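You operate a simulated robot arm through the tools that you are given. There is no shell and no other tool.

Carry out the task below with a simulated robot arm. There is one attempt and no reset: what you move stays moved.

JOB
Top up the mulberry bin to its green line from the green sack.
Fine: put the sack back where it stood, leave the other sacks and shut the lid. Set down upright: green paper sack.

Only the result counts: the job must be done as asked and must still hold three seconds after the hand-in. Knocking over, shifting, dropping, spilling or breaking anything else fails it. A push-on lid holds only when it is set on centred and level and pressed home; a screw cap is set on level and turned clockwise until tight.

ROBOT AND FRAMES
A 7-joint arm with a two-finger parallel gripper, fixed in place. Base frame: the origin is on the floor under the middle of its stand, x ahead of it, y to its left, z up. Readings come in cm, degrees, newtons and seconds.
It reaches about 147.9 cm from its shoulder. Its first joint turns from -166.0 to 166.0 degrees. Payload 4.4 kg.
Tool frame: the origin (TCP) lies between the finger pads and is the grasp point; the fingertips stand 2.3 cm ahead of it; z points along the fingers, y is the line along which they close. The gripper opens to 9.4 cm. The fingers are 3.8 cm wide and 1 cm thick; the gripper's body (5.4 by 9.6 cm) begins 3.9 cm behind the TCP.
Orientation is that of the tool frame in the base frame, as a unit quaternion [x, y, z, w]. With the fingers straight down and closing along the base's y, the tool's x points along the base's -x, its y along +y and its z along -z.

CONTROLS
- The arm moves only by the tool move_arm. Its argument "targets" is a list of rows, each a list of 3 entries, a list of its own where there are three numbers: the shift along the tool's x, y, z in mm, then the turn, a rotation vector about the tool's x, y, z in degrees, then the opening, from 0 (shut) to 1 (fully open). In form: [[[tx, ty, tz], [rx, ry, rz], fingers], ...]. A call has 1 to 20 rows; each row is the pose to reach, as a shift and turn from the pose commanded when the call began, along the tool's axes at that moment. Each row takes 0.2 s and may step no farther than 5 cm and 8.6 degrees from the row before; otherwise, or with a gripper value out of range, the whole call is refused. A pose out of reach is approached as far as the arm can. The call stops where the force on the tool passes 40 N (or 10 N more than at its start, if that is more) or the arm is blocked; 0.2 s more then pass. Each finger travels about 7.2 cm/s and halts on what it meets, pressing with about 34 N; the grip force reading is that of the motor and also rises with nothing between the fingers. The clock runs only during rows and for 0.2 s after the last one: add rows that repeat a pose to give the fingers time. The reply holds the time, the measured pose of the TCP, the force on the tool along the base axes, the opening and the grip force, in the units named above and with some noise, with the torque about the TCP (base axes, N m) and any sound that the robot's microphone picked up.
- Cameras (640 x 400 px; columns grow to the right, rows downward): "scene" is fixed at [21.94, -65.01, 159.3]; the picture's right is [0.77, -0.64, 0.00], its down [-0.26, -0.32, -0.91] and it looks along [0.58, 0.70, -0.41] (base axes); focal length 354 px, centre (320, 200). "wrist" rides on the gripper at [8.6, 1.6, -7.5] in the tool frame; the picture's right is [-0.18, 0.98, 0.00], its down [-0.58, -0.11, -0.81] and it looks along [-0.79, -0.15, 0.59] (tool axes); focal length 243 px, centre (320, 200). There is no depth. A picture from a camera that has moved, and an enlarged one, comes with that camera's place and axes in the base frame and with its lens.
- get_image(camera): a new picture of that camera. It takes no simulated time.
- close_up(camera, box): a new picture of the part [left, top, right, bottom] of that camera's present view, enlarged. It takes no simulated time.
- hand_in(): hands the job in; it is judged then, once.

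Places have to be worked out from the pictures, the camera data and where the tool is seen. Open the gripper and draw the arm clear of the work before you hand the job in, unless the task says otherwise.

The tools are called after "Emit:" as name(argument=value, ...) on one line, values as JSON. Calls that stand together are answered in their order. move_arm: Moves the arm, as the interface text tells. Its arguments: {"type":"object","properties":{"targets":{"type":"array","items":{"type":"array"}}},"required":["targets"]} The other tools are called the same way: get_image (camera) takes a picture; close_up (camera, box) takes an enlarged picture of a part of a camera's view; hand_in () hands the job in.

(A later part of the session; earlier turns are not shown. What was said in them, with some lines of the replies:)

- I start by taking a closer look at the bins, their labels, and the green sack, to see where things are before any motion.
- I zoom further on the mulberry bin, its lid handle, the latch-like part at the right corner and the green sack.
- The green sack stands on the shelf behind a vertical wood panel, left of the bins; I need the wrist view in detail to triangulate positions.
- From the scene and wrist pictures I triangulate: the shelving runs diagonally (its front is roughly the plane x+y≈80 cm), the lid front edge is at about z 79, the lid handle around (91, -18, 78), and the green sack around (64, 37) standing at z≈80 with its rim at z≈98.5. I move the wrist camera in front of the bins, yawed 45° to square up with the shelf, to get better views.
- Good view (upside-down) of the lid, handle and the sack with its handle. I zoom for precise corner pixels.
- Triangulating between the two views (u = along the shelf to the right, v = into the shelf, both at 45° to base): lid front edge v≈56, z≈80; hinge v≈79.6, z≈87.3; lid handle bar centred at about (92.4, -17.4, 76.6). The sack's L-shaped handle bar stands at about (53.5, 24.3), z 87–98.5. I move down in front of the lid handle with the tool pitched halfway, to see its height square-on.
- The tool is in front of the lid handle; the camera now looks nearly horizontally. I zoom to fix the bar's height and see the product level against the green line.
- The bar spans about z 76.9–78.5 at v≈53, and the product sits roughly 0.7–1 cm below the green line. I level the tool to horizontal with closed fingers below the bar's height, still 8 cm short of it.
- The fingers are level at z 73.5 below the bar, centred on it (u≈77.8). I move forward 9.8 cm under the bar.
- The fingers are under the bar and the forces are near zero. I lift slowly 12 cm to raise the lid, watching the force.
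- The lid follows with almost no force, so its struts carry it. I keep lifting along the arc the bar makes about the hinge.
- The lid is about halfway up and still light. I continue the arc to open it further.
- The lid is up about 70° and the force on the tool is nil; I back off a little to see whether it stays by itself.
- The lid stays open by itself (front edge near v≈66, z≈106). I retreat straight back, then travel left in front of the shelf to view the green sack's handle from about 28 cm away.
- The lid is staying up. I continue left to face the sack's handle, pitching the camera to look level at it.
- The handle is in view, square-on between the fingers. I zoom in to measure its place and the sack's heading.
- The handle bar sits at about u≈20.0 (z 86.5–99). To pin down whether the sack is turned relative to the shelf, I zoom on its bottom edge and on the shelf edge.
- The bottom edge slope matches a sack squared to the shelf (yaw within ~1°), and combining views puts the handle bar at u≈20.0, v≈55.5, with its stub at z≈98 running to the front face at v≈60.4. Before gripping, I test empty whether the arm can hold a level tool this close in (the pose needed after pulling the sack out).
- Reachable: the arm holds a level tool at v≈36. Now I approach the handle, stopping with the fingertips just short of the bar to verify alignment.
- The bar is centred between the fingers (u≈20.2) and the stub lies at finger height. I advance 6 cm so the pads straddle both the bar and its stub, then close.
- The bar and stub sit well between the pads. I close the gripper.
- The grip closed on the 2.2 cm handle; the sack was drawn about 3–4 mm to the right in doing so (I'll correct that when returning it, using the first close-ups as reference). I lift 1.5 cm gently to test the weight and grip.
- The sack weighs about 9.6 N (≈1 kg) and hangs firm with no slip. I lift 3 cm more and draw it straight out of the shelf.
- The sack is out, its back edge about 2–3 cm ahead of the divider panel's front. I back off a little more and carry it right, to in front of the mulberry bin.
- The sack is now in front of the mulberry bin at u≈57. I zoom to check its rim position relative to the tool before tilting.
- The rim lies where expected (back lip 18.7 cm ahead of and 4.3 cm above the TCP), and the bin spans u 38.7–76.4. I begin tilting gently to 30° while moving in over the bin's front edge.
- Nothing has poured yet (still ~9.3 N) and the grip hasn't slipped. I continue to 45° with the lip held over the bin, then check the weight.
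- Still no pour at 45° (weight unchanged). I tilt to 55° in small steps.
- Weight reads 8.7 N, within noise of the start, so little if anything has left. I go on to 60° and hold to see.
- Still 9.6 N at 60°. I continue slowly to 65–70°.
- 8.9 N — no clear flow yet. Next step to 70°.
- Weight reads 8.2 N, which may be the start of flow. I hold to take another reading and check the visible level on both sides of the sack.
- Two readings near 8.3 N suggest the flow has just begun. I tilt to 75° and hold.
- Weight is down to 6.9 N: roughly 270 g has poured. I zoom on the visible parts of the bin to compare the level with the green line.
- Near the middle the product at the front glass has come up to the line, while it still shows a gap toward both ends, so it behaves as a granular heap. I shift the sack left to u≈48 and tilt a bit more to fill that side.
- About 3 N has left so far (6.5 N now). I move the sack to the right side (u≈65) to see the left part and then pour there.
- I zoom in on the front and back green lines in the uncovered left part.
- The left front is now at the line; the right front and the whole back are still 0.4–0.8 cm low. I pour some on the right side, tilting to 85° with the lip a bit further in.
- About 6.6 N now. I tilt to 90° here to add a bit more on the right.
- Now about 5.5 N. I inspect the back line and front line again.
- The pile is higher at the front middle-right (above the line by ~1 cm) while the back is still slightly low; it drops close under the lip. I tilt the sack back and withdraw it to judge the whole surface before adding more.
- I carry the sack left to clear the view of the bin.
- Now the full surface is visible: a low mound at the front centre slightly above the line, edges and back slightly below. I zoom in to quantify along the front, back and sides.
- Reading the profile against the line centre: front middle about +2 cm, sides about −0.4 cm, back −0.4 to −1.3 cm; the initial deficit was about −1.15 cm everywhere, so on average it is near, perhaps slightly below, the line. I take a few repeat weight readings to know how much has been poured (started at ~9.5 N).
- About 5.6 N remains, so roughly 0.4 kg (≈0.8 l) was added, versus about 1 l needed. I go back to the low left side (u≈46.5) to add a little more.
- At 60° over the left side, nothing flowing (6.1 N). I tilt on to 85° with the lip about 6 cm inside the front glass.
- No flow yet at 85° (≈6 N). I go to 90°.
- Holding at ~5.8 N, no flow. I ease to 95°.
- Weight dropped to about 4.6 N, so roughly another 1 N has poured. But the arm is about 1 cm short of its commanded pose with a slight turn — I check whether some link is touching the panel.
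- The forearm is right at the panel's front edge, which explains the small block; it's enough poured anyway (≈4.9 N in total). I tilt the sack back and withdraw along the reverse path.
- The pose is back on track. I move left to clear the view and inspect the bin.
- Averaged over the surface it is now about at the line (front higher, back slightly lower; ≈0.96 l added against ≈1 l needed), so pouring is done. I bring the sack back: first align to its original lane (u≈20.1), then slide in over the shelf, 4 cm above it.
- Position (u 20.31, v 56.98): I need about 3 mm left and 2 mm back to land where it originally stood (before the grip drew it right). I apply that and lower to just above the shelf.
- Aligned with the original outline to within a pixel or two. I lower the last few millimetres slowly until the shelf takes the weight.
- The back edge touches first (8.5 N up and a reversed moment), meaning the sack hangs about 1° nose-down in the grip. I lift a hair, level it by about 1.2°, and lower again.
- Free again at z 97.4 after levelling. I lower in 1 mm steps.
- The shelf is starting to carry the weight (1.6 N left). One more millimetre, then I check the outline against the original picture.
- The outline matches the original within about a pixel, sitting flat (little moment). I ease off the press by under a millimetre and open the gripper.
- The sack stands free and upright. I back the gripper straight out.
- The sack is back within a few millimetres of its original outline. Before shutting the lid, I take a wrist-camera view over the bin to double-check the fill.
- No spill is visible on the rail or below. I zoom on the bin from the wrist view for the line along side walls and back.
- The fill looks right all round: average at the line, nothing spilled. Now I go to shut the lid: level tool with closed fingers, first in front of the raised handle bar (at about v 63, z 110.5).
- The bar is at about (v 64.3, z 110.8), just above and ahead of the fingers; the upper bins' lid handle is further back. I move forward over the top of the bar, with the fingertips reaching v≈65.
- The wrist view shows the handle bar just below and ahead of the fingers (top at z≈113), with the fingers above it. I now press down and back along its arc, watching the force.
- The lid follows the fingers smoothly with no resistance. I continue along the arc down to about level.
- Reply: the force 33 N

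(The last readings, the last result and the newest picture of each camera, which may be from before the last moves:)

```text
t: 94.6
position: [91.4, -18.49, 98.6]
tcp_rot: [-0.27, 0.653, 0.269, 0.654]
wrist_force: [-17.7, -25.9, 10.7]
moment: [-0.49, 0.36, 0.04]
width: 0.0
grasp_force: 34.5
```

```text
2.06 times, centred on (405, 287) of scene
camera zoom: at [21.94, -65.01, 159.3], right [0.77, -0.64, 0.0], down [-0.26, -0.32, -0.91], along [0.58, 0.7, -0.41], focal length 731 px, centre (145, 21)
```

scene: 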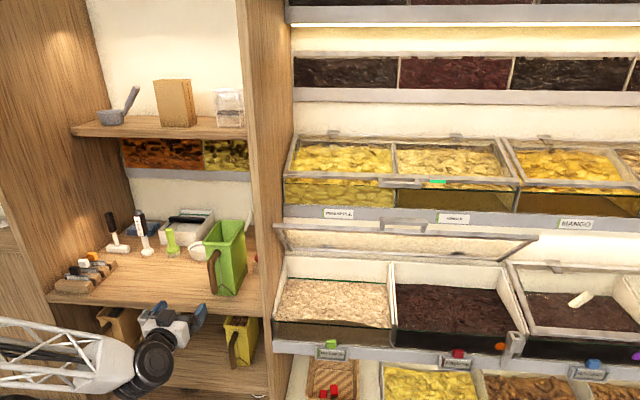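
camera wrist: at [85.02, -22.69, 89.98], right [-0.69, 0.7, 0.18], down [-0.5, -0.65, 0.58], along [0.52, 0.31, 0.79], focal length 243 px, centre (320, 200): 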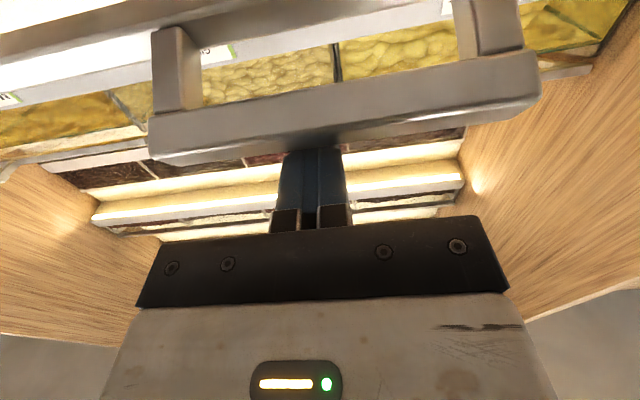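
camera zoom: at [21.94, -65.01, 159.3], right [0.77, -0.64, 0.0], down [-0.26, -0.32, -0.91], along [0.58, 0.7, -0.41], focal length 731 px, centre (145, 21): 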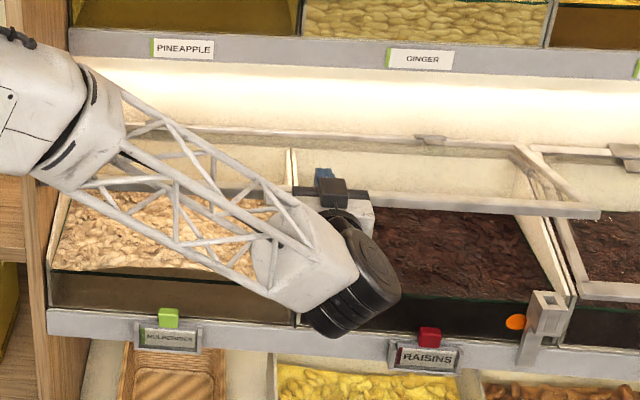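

The force reads 31 N pushing the tool back radially — the fingertips are touching the lid frame behind the bar. I retract about 8 mm to relieve this and recheck.

Emit:
move_arm(targets=[[[0, 0, -4], [0, 0, 0], 0], [[0, 0, -8], [0, 0, 0], 0], [[0, 0, -8], [0, 0, 0], 0]])

Emit:
close_up(camera="scene", box=[340, 220, 460, 310])

Emit:
get_image(camera="wrist")

```text
t: 95.4
position: [90.84, -18.9, 98.5]
tcp_rot: [-0.271, 0.653, 0.27, 0.654]
wrist_force: [0.2, -0.6, -0.3]
moment: [-0.02, 0.01, -0.03]
width: 0.0
grasp_force: 34.2
```

```text
4.44 times, centred on (400, 265) of scene
camera zoom: at [21.94, -65.01, 159.3], right [0.77, -0.64, 0.0], down [-0.26, -0.32, -0.91], along [0.58, 0.7, -0.41], focal length 1575 px, centre (-36, -89)
```

zoom: 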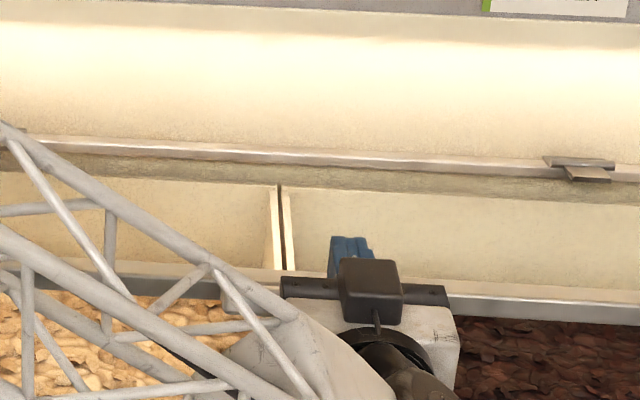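

```text
taken
camera wrist: at [84.46, -23.05, 89.84], right [-0.7, 0.69, 0.18], down [-0.49, -0.65, 0.58], along [0.52, 0.31, 0.79], focal length 243 px, centre (320, 200)
```

wrist: 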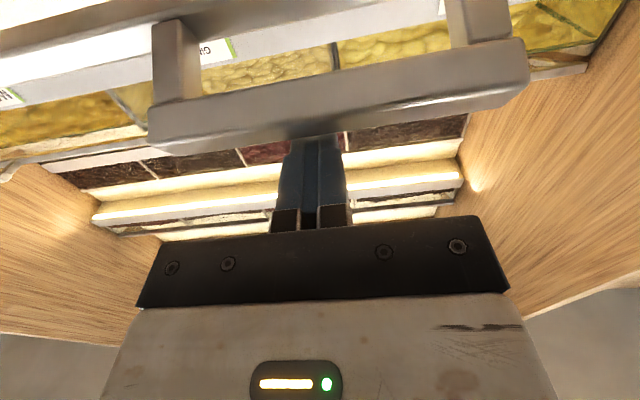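

Force is back to zero. I continue lowering along the arc with the fingertips kept a little shorter of the frame.

Emit:
move_arm(targets=[[[13, 0, -3.5], [0, 0, 0], 0], [[26, 0, -7], [0, 0, 0], 0], [[38, 0, -9], [0, 0, 0], 0], [[50, 0, -11], [0, 0, 0], 0], [[62, 0, -12], [0, 0, 0], 0], [[75, 0, -13], [0, 0, 0], 0], [[87, 0, -13], [0, 0, 0], 0], [[100, 0, -13], [0, 0, 0], 0]])

Emit:
get_image(camera="wrist")

Emit:
close_up(camera="scene", box=[250, 220, 560, 400])

```text
t: 97.2
position: [89.77, -19.74, 88.64]
tcp_rot: [-0.271, 0.653, 0.271, 0.653]
wrist_force: [0.0, 0.2, 0.5]
moment: [0.0, 0.0, -0.01]
width: 0.01
grasp_force: 34.2
```

```text
taken
camera wrist: at [83.53, -24.01, 79.8], right [-0.7, 0.69, 0.18], down [-0.49, -0.65, 0.58], along [0.52, 0.31, 0.79], focal length 243 px, centre (320, 200)
```

wrist: 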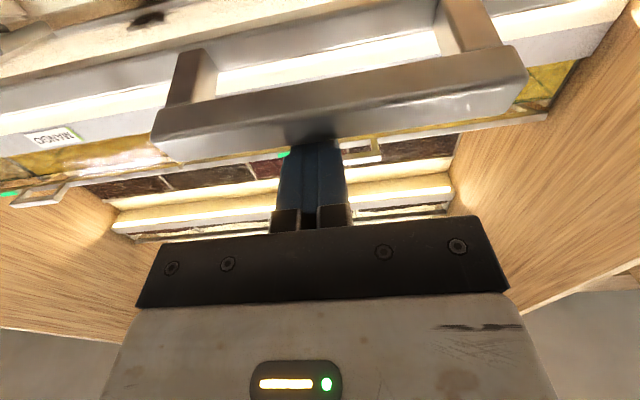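

```text
2.06 times, centred on (405, 310) of scene
camera zoom: at [21.94, -65.01, 159.3], right [0.77, -0.64, 0.0], down [-0.26, -0.32, -0.91], along [0.58, 0.7, -0.41], focal length 732 px, centre (144, -27)
```

zoom: 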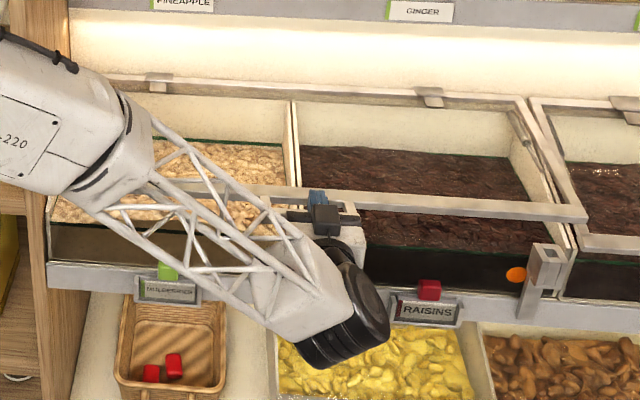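

The lid is nearly down. I continue to just above closure.

Emit:
move_arm(targets=[[[13, 0, 1], [0, 0, 0], 0], [[26, 0, 3], [0, 0, 0], 0], [[38, 0, 5], [0, 0, 0], 0], [[51, 0, 8], [0, 0, 0], 0], [[61, 0, 11], [0, 0, 0], 0], [[70, 0, 14], [0, 0, 0], 0], [[75, 0, 15], [0, 0, 0], 0]])

Emit:
get_image(camera="wrist")

Emit:
close_up(camera="scene", box=[250, 220, 560, 400])

```text
t: 98.3
position: [90.21, -19.37, 83.04]
tcp_rot: [-0.269, 0.655, 0.27, 0.653]
wrist_force: [0.1, -0.6, 0.8]
moment: [-0.04, 0.02, 0.02]
width: 0.0
grasp_force: 33.9
stopped in row 5: the force on the tool passed its limit at 46 N (the readings are from after the stop); the commanded pose is now the measured one
```

```text
taken
camera wrist: at [83.96, -23.45, 74.45], right [-0.69, 0.7, 0.18], down [-0.49, -0.65, 0.58], along [0.52, 0.31, 0.79], focal length 243 px, centre (320, 200)
```

wrist: 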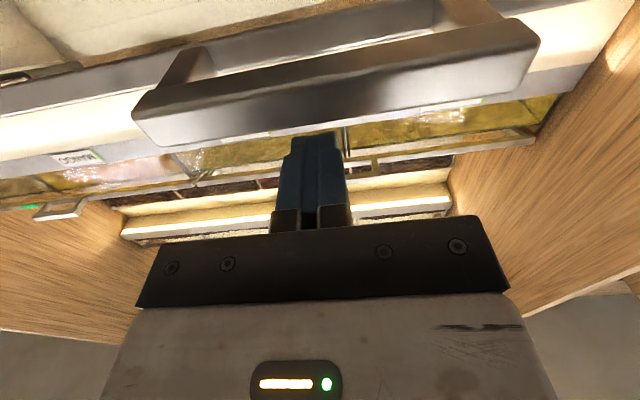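

```text
2.06 times, centred on (405, 310) of scene
camera zoom: at [21.94, -65.01, 159.3], right [0.77, -0.64, 0.0], down [-0.26, -0.32, -0.91], along [0.58, 0.7, -0.41], focal length 732 px, centre (144, -27)
```

zoom: 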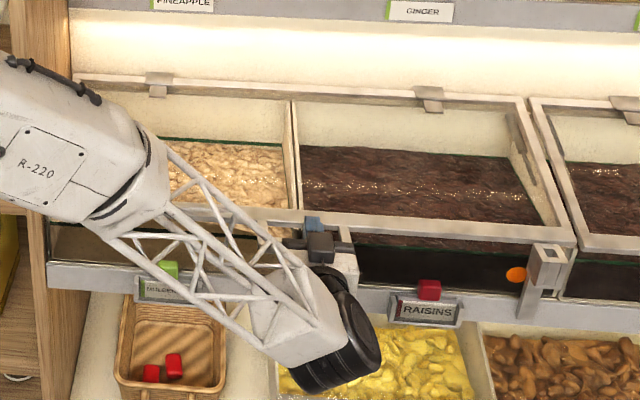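

The push stopped on a brief 46 N spike, and now reads zero. I check in close-up whether the lid is fully down compared with its initial outline.

Emit:
close_up(camera="scene", box=[360, 290, 540, 400])

Emit:
close_up(camera="scene", box=[270, 230, 540, 400])

```text
3.56 times, centred on (450, 345) of scene
camera zoom: at [21.94, -65.01, 159.3], right [0.77, -0.64, 0.0], down [-0.26, -0.32, -0.91], along [0.58, 0.7, -0.41], focal length 1260 px, centre (-142, -316)
```

zoom: 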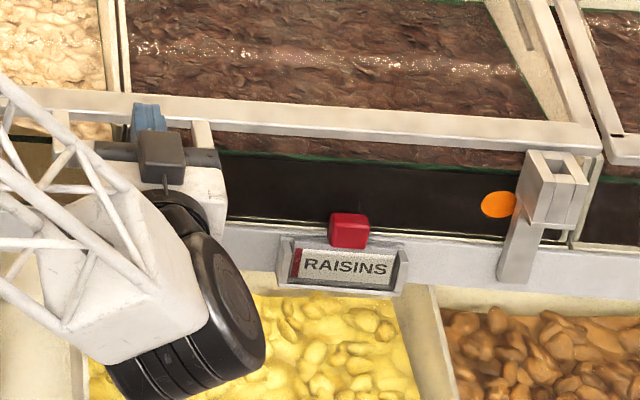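

```text
2.35 times, centred on (405, 315) of scene
camera zoom: at [21.94, -65.01, 159.3], right [0.77, -0.64, 0.0], down [-0.26, -0.32, -0.91], along [0.58, 0.7, -0.41], focal length 834 px, centre (120, -71)
```

zoom: 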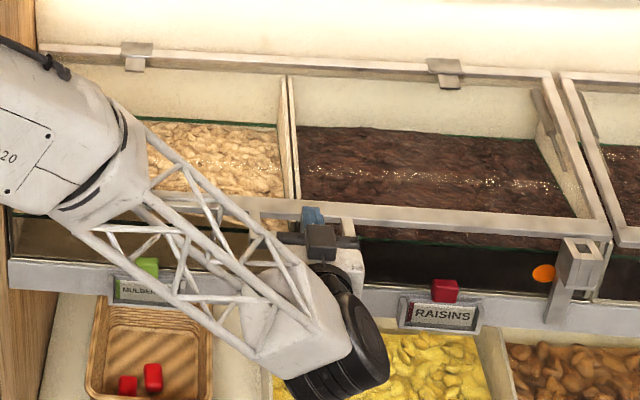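

The lid's right corner sits slightly further out than at the start, so it is probably still ~2–3 cm open at the handle. I look closer at the contact region.

Emit:
close_up(camera="scene", box=[365, 300, 435, 350])

Emit:
close_up(camera="wrist", box=[220, 20, 420, 240])

Emit:
close_up(camera="scene", box=[490, 300, 550, 350])

```text
8.00 times, centred on (400, 325) of scene
camera zoom: at [21.94, -65.01, 159.3], right [0.77, -0.64, 0.0], down [-0.26, -0.32, -0.91], along [0.58, 0.7, -0.41], focal length 2836 px, centre (-320, -800)
```

zoom: 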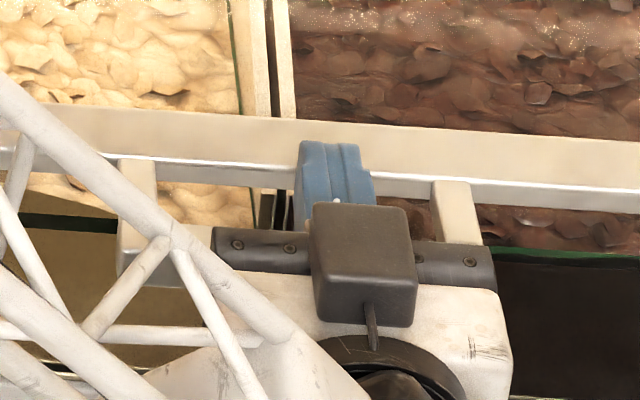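

```text
1.82 times, centred on (320, 130) of wrist
camera zoom: at [83.96, -23.45, 74.45], right [-0.69, 0.7, 0.18], down [-0.49, -0.65, 0.58], along [0.52, 0.31, 0.79], focal length 441 px, centre (320, 327)
```

zoom: 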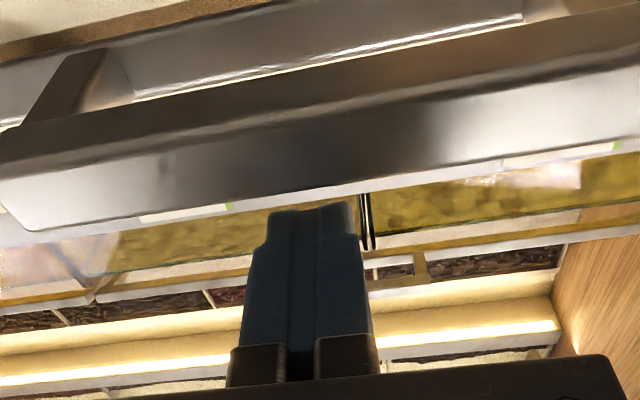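

```text
8.00 times, centred on (520, 325) of scene
camera zoom: at [21.94, -65.01, 159.3], right [0.77, -0.64, 0.0], down [-0.26, -0.32, -0.91], along [0.58, 0.7, -0.41], focal length 2836 px, centre (-1280, -800)
```

zoom: 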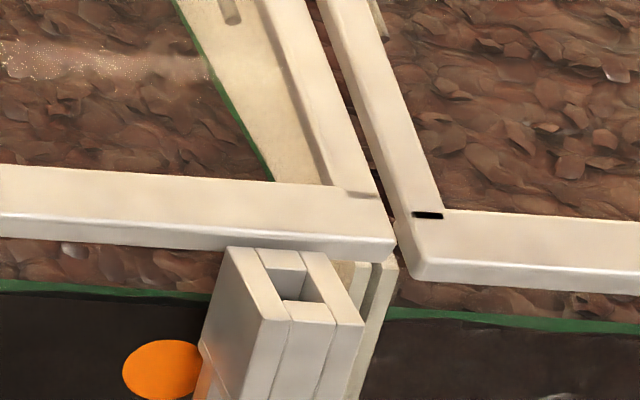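

It's hard to tell from here; I back off and take the same level wrist view as at the start, for a direct comparison with the closed lid.

Emit:
move_arm(targets=[[[-10, 0, -20], [0, 0, 0], 0], [[-10, 0, -60], [0, 0, 0], 0], [[-10, 0, -103], [0, 5, 0], 0], [[0, 0, -103], [0, 13, 0], 0], [[10, 0, -103], [0, 21, 0], 0], [[20, 0, -103], [0, 29, 0], 0], [[30, 0, -103], [0, 37, 0], 0], [[30, 0, -103], [0, 45, 0], 0], [[30, 0, -103], [0, 45, 0], 0]])

Emit:
get_image(camera="wrist")

Emit:
close_up(camera="scene", box=[270, 230, 540, 400])

```text
t: 100.3
position: [82.84, -26.68, 79.98]
tcp_rot: [-0.352, 0.854, 0.146, 0.353]
wrist_force: [0.8, 0.4, -0.1]
moment: [-0.01, -0.04, 0.02]
width: 0.0
grasp_force: 34.2
```

```text
taken
camera wrist: at [73.82, -33.57, 79.27], right [-0.6, 0.79, 0.13], down [-0.03, -0.19, 0.98], along [0.8, 0.59, 0.14], focal length 243 px, centre (320, 200)
```

wrist: 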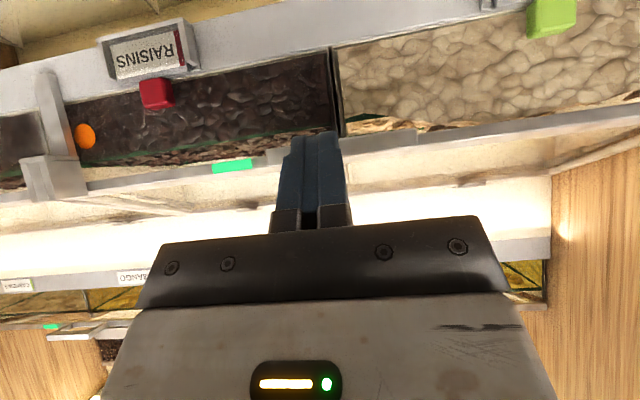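

```text
2.35 times, centred on (405, 315) of scene
camera zoom: at [21.94, -65.01, 159.3], right [0.77, -0.64, 0.0], down [-0.26, -0.32, -0.91], along [0.58, 0.7, -0.41], focal length 834 px, centre (120, -71)
```

zoom: 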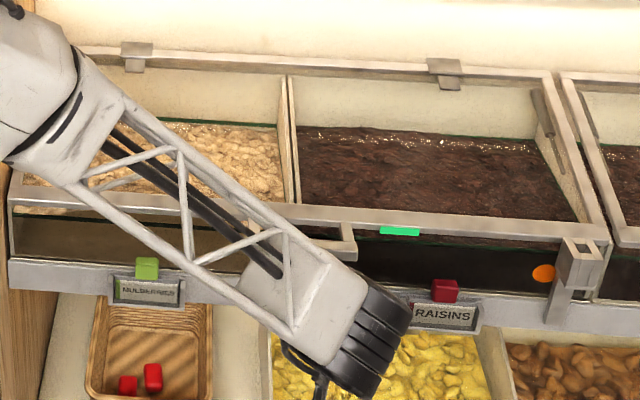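

The lid now appears fully down: the green indicator shows again and the outline matches the start view. I compare the same close-ups as at the beginning.

Emit:
close_up(camera="wrist", box=[240, 100, 460, 238])

Emit:
close_up(camera="scene", box=[490, 300, 550, 350])

Emit:
close_up(camera="wrist", box=[330, 0, 640, 194])

Emit:
close_up(camera="scene", box=[360, 290, 540, 400])

```text
2.90 times, centred on (350, 169) of wrist
camera zoom: at [73.82, -33.57, 79.27], right [-0.6, 0.79, 0.13], down [-0.03, -0.19, 0.98], along [0.8, 0.59, 0.14], focal length 703 px, centre (233, 290)
```

zoom: 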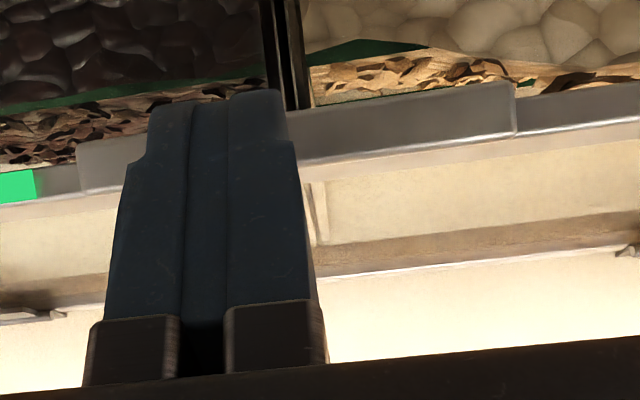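

```text
8.00 times, centred on (520, 325) of scene
camera zoom: at [21.94, -65.01, 159.3], right [0.77, -0.64, 0.0], down [-0.26, -0.32, -0.91], along [0.58, 0.7, -0.41], focal length 2836 px, centre (-1280, -800)
```

zoom: 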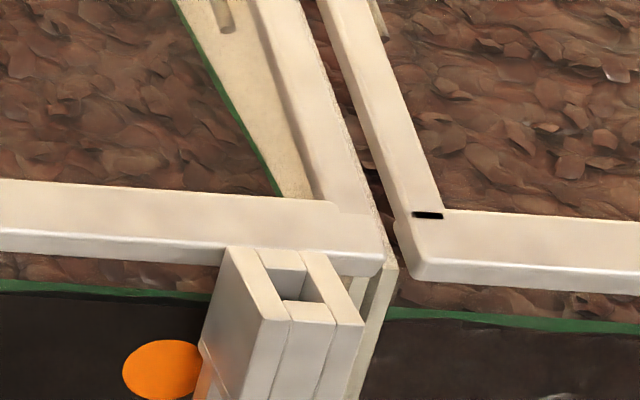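

```text
2.06 times, centred on (485, 97) of wrist
camera zoom: at [73.82, -33.57, 79.27], right [-0.6, 0.79, 0.13], down [-0.03, -0.19, 0.98], along [0.8, 0.59, 0.14], focal length 500 px, centre (-20, 412)
```

zoom: 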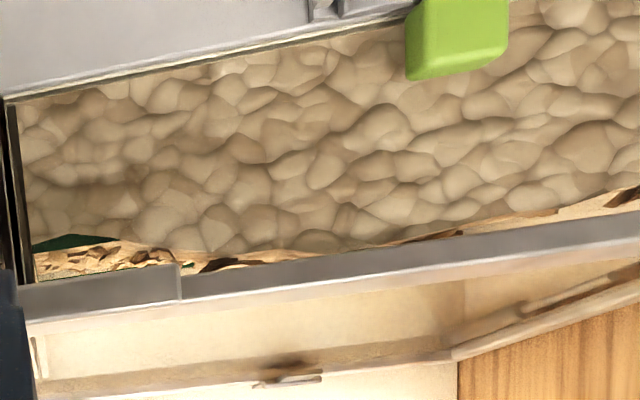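

```text
3.56 times, centred on (450, 345) of scene
camera zoom: at [21.94, -65.01, 159.3], right [0.77, -0.64, 0.0], down [-0.26, -0.32, -0.91], along [0.58, 0.7, -0.41], focal length 1260 px, centre (-142, -316)
```

zoom: 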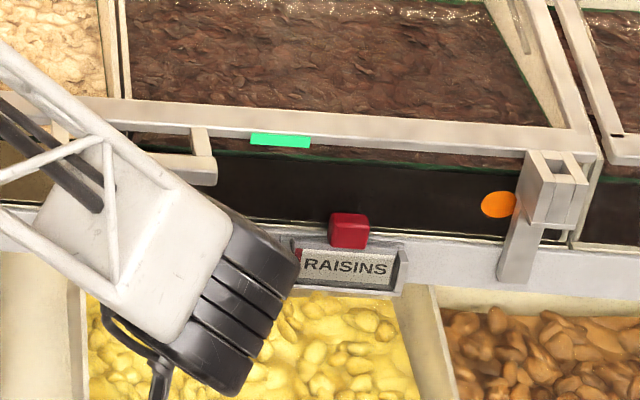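

Everything in these views matches the starting close-ups: the lid is flush, its green indicator shows, and tags and cubes are undisturbed. I open the gripper and draw the arm up and back, clear of the work.

Emit:
move_arm(targets=[[[-10, 0, -30], [0, 0, 0], 0.3], [[-25, 0, -62], [0, 0, 0], 0.6], [[-45, 0, -96], [0, 0, 0], 1], [[-65, 0, -130], [0, 5, 0], 1], [[-85, 0, -163], [0, 10, 0], 1], [[-105, 0, -196], [0, 15, 0], 1], [[-125, 0, -228], [0, 20, 0], 1], [[-145, 0, -258], [0, 25, 0], 1], [[-155, 0, -268], [0, 30, 0], 1], [[-155, 0, -268], [0, 30, 0], 1], [[-155, 0, -268], [0, 30, 0], 1]])

Emit:
get_image(camera="scene")

Emit:
close_up(camera="scene", box=[270, 230, 540, 400])

Emit:
get_image(camera="wrist")

```text
t: 102.7
position: [77.27, -32.32, 110.11]
tcp_rot: [-0.377, 0.917, 0.05, 0.12]
wrist_force: [0.5, 0.2, 0.0]
moment: [0.02, -0.04, 0.03]
width: 9.39
grasp_force: 0.1
```

```text
taken
```

scene: 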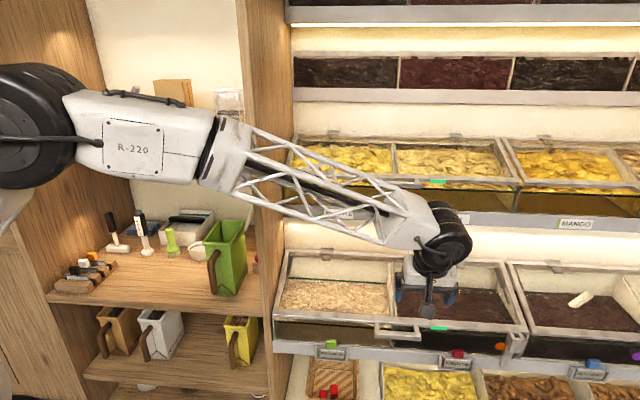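

```text
2.35 times, centred on (405, 315) of scene
camera zoom: at [21.94, -65.01, 159.3], right [0.77, -0.64, 0.0], down [-0.26, -0.32, -0.91], along [0.58, 0.7, -0.41], focal length 834 px, centre (120, -71)
```

zoom: 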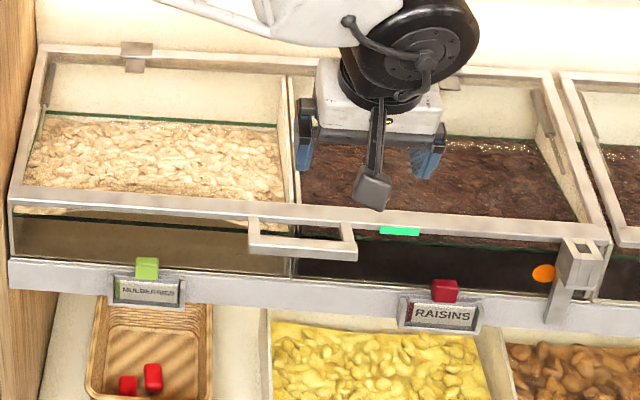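

```text
taken
camera wrist: at [68.94, -38.46, 114.98], right [-0.57, 0.82, 0.05], down [0.33, 0.17, 0.93], along [0.75, 0.54, -0.37], focal length 243 px, centre (320, 200)
```

wrist: 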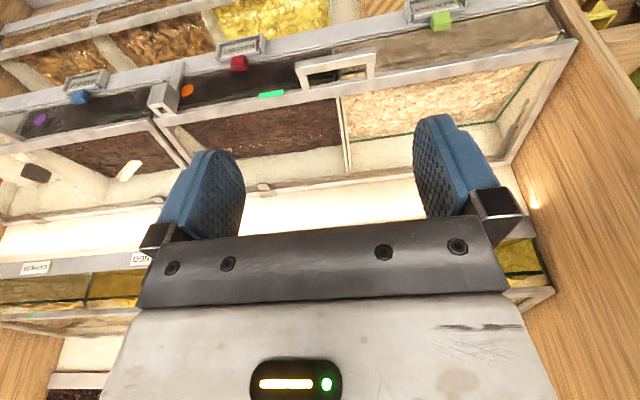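

The lid is shut and flush, the green sack stands upright at its original spot, other sacks, tags and cubes are untouched, and the gripper is open and clear. One last check of the sack outline before handing in.

Emit:
close_up(camera="scene", box=[40, 190, 290, 346])

Emit:
close_up(camera="scene", box=[270, 245, 400, 326])

```text
2.56 times, centred on (165, 268) of scene
camera zoom: at [21.94, -65.01, 159.3], right [0.77, -0.64, 0.0], down [-0.26, -0.32, -0.91], along [0.58, 0.7, -0.41], focal length 907 px, centre (717, 26)
```

zoom: 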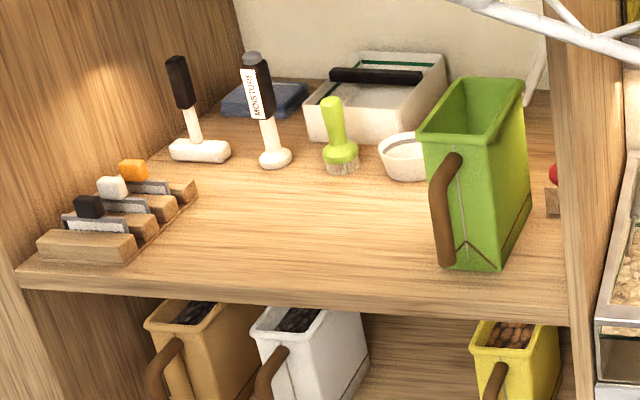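

```text
4.92 times, centred on (335, 286) of scene
camera zoom: at [21.94, -65.01, 159.3], right [0.77, -0.64, 0.0], down [-0.26, -0.32, -0.91], along [0.58, 0.7, -0.41], focal length 1745 px, centre (246, -221)
```

zoom: 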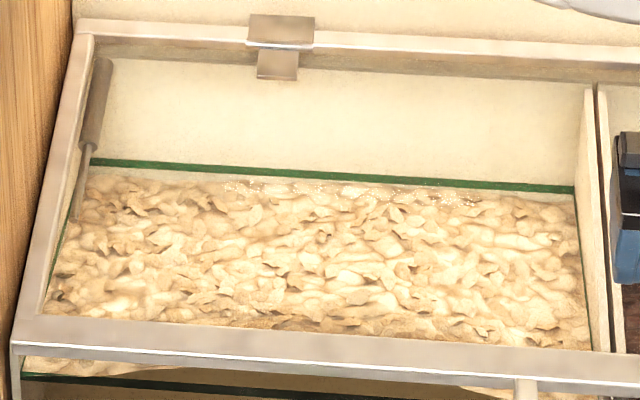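

All items match their starting places, the sack is upright where it stood, the bin is filled to the line on average and the lid is closed. I hand the job in.

Emit:
hand_in()

```text
The job is handed in.
```

I topped up the mulberry bin from the green sack, put the sack back upright in its place and shut the lid. The surface isn't flat, so whether it counts as at the green line rests on my estimate of the average.

- **Fill:** I poured roughly 0.5 kg. Averaged over the bin, I judge the level to be within about 0.2 cm of the line. The product is heaped about 2 cm above the line at the front middle. It sits 0.5 to 1.3 cm below along the back and slightly below at the front right corner. I could not pour further back because the open lid was in the way, and I did not level the heap.
- **Sack:** It stands upright within about 3 mm of its original spot.
- **Lid:** It is fully down, and its outline and green marker match the starting pictures.
- **Contacts:** While pouring on the left side, the arm was briefly blocked about 1 cm short of its target, probably by the divider panel. Pushing the lid shut gave a momentary 46 N spike. I saw no damage or shift from either.
- **Surroundings:** I saw no spill. The other sacks, tags and cubes look unmoved.

The gripper was open and clear of the shelf when I handed in.
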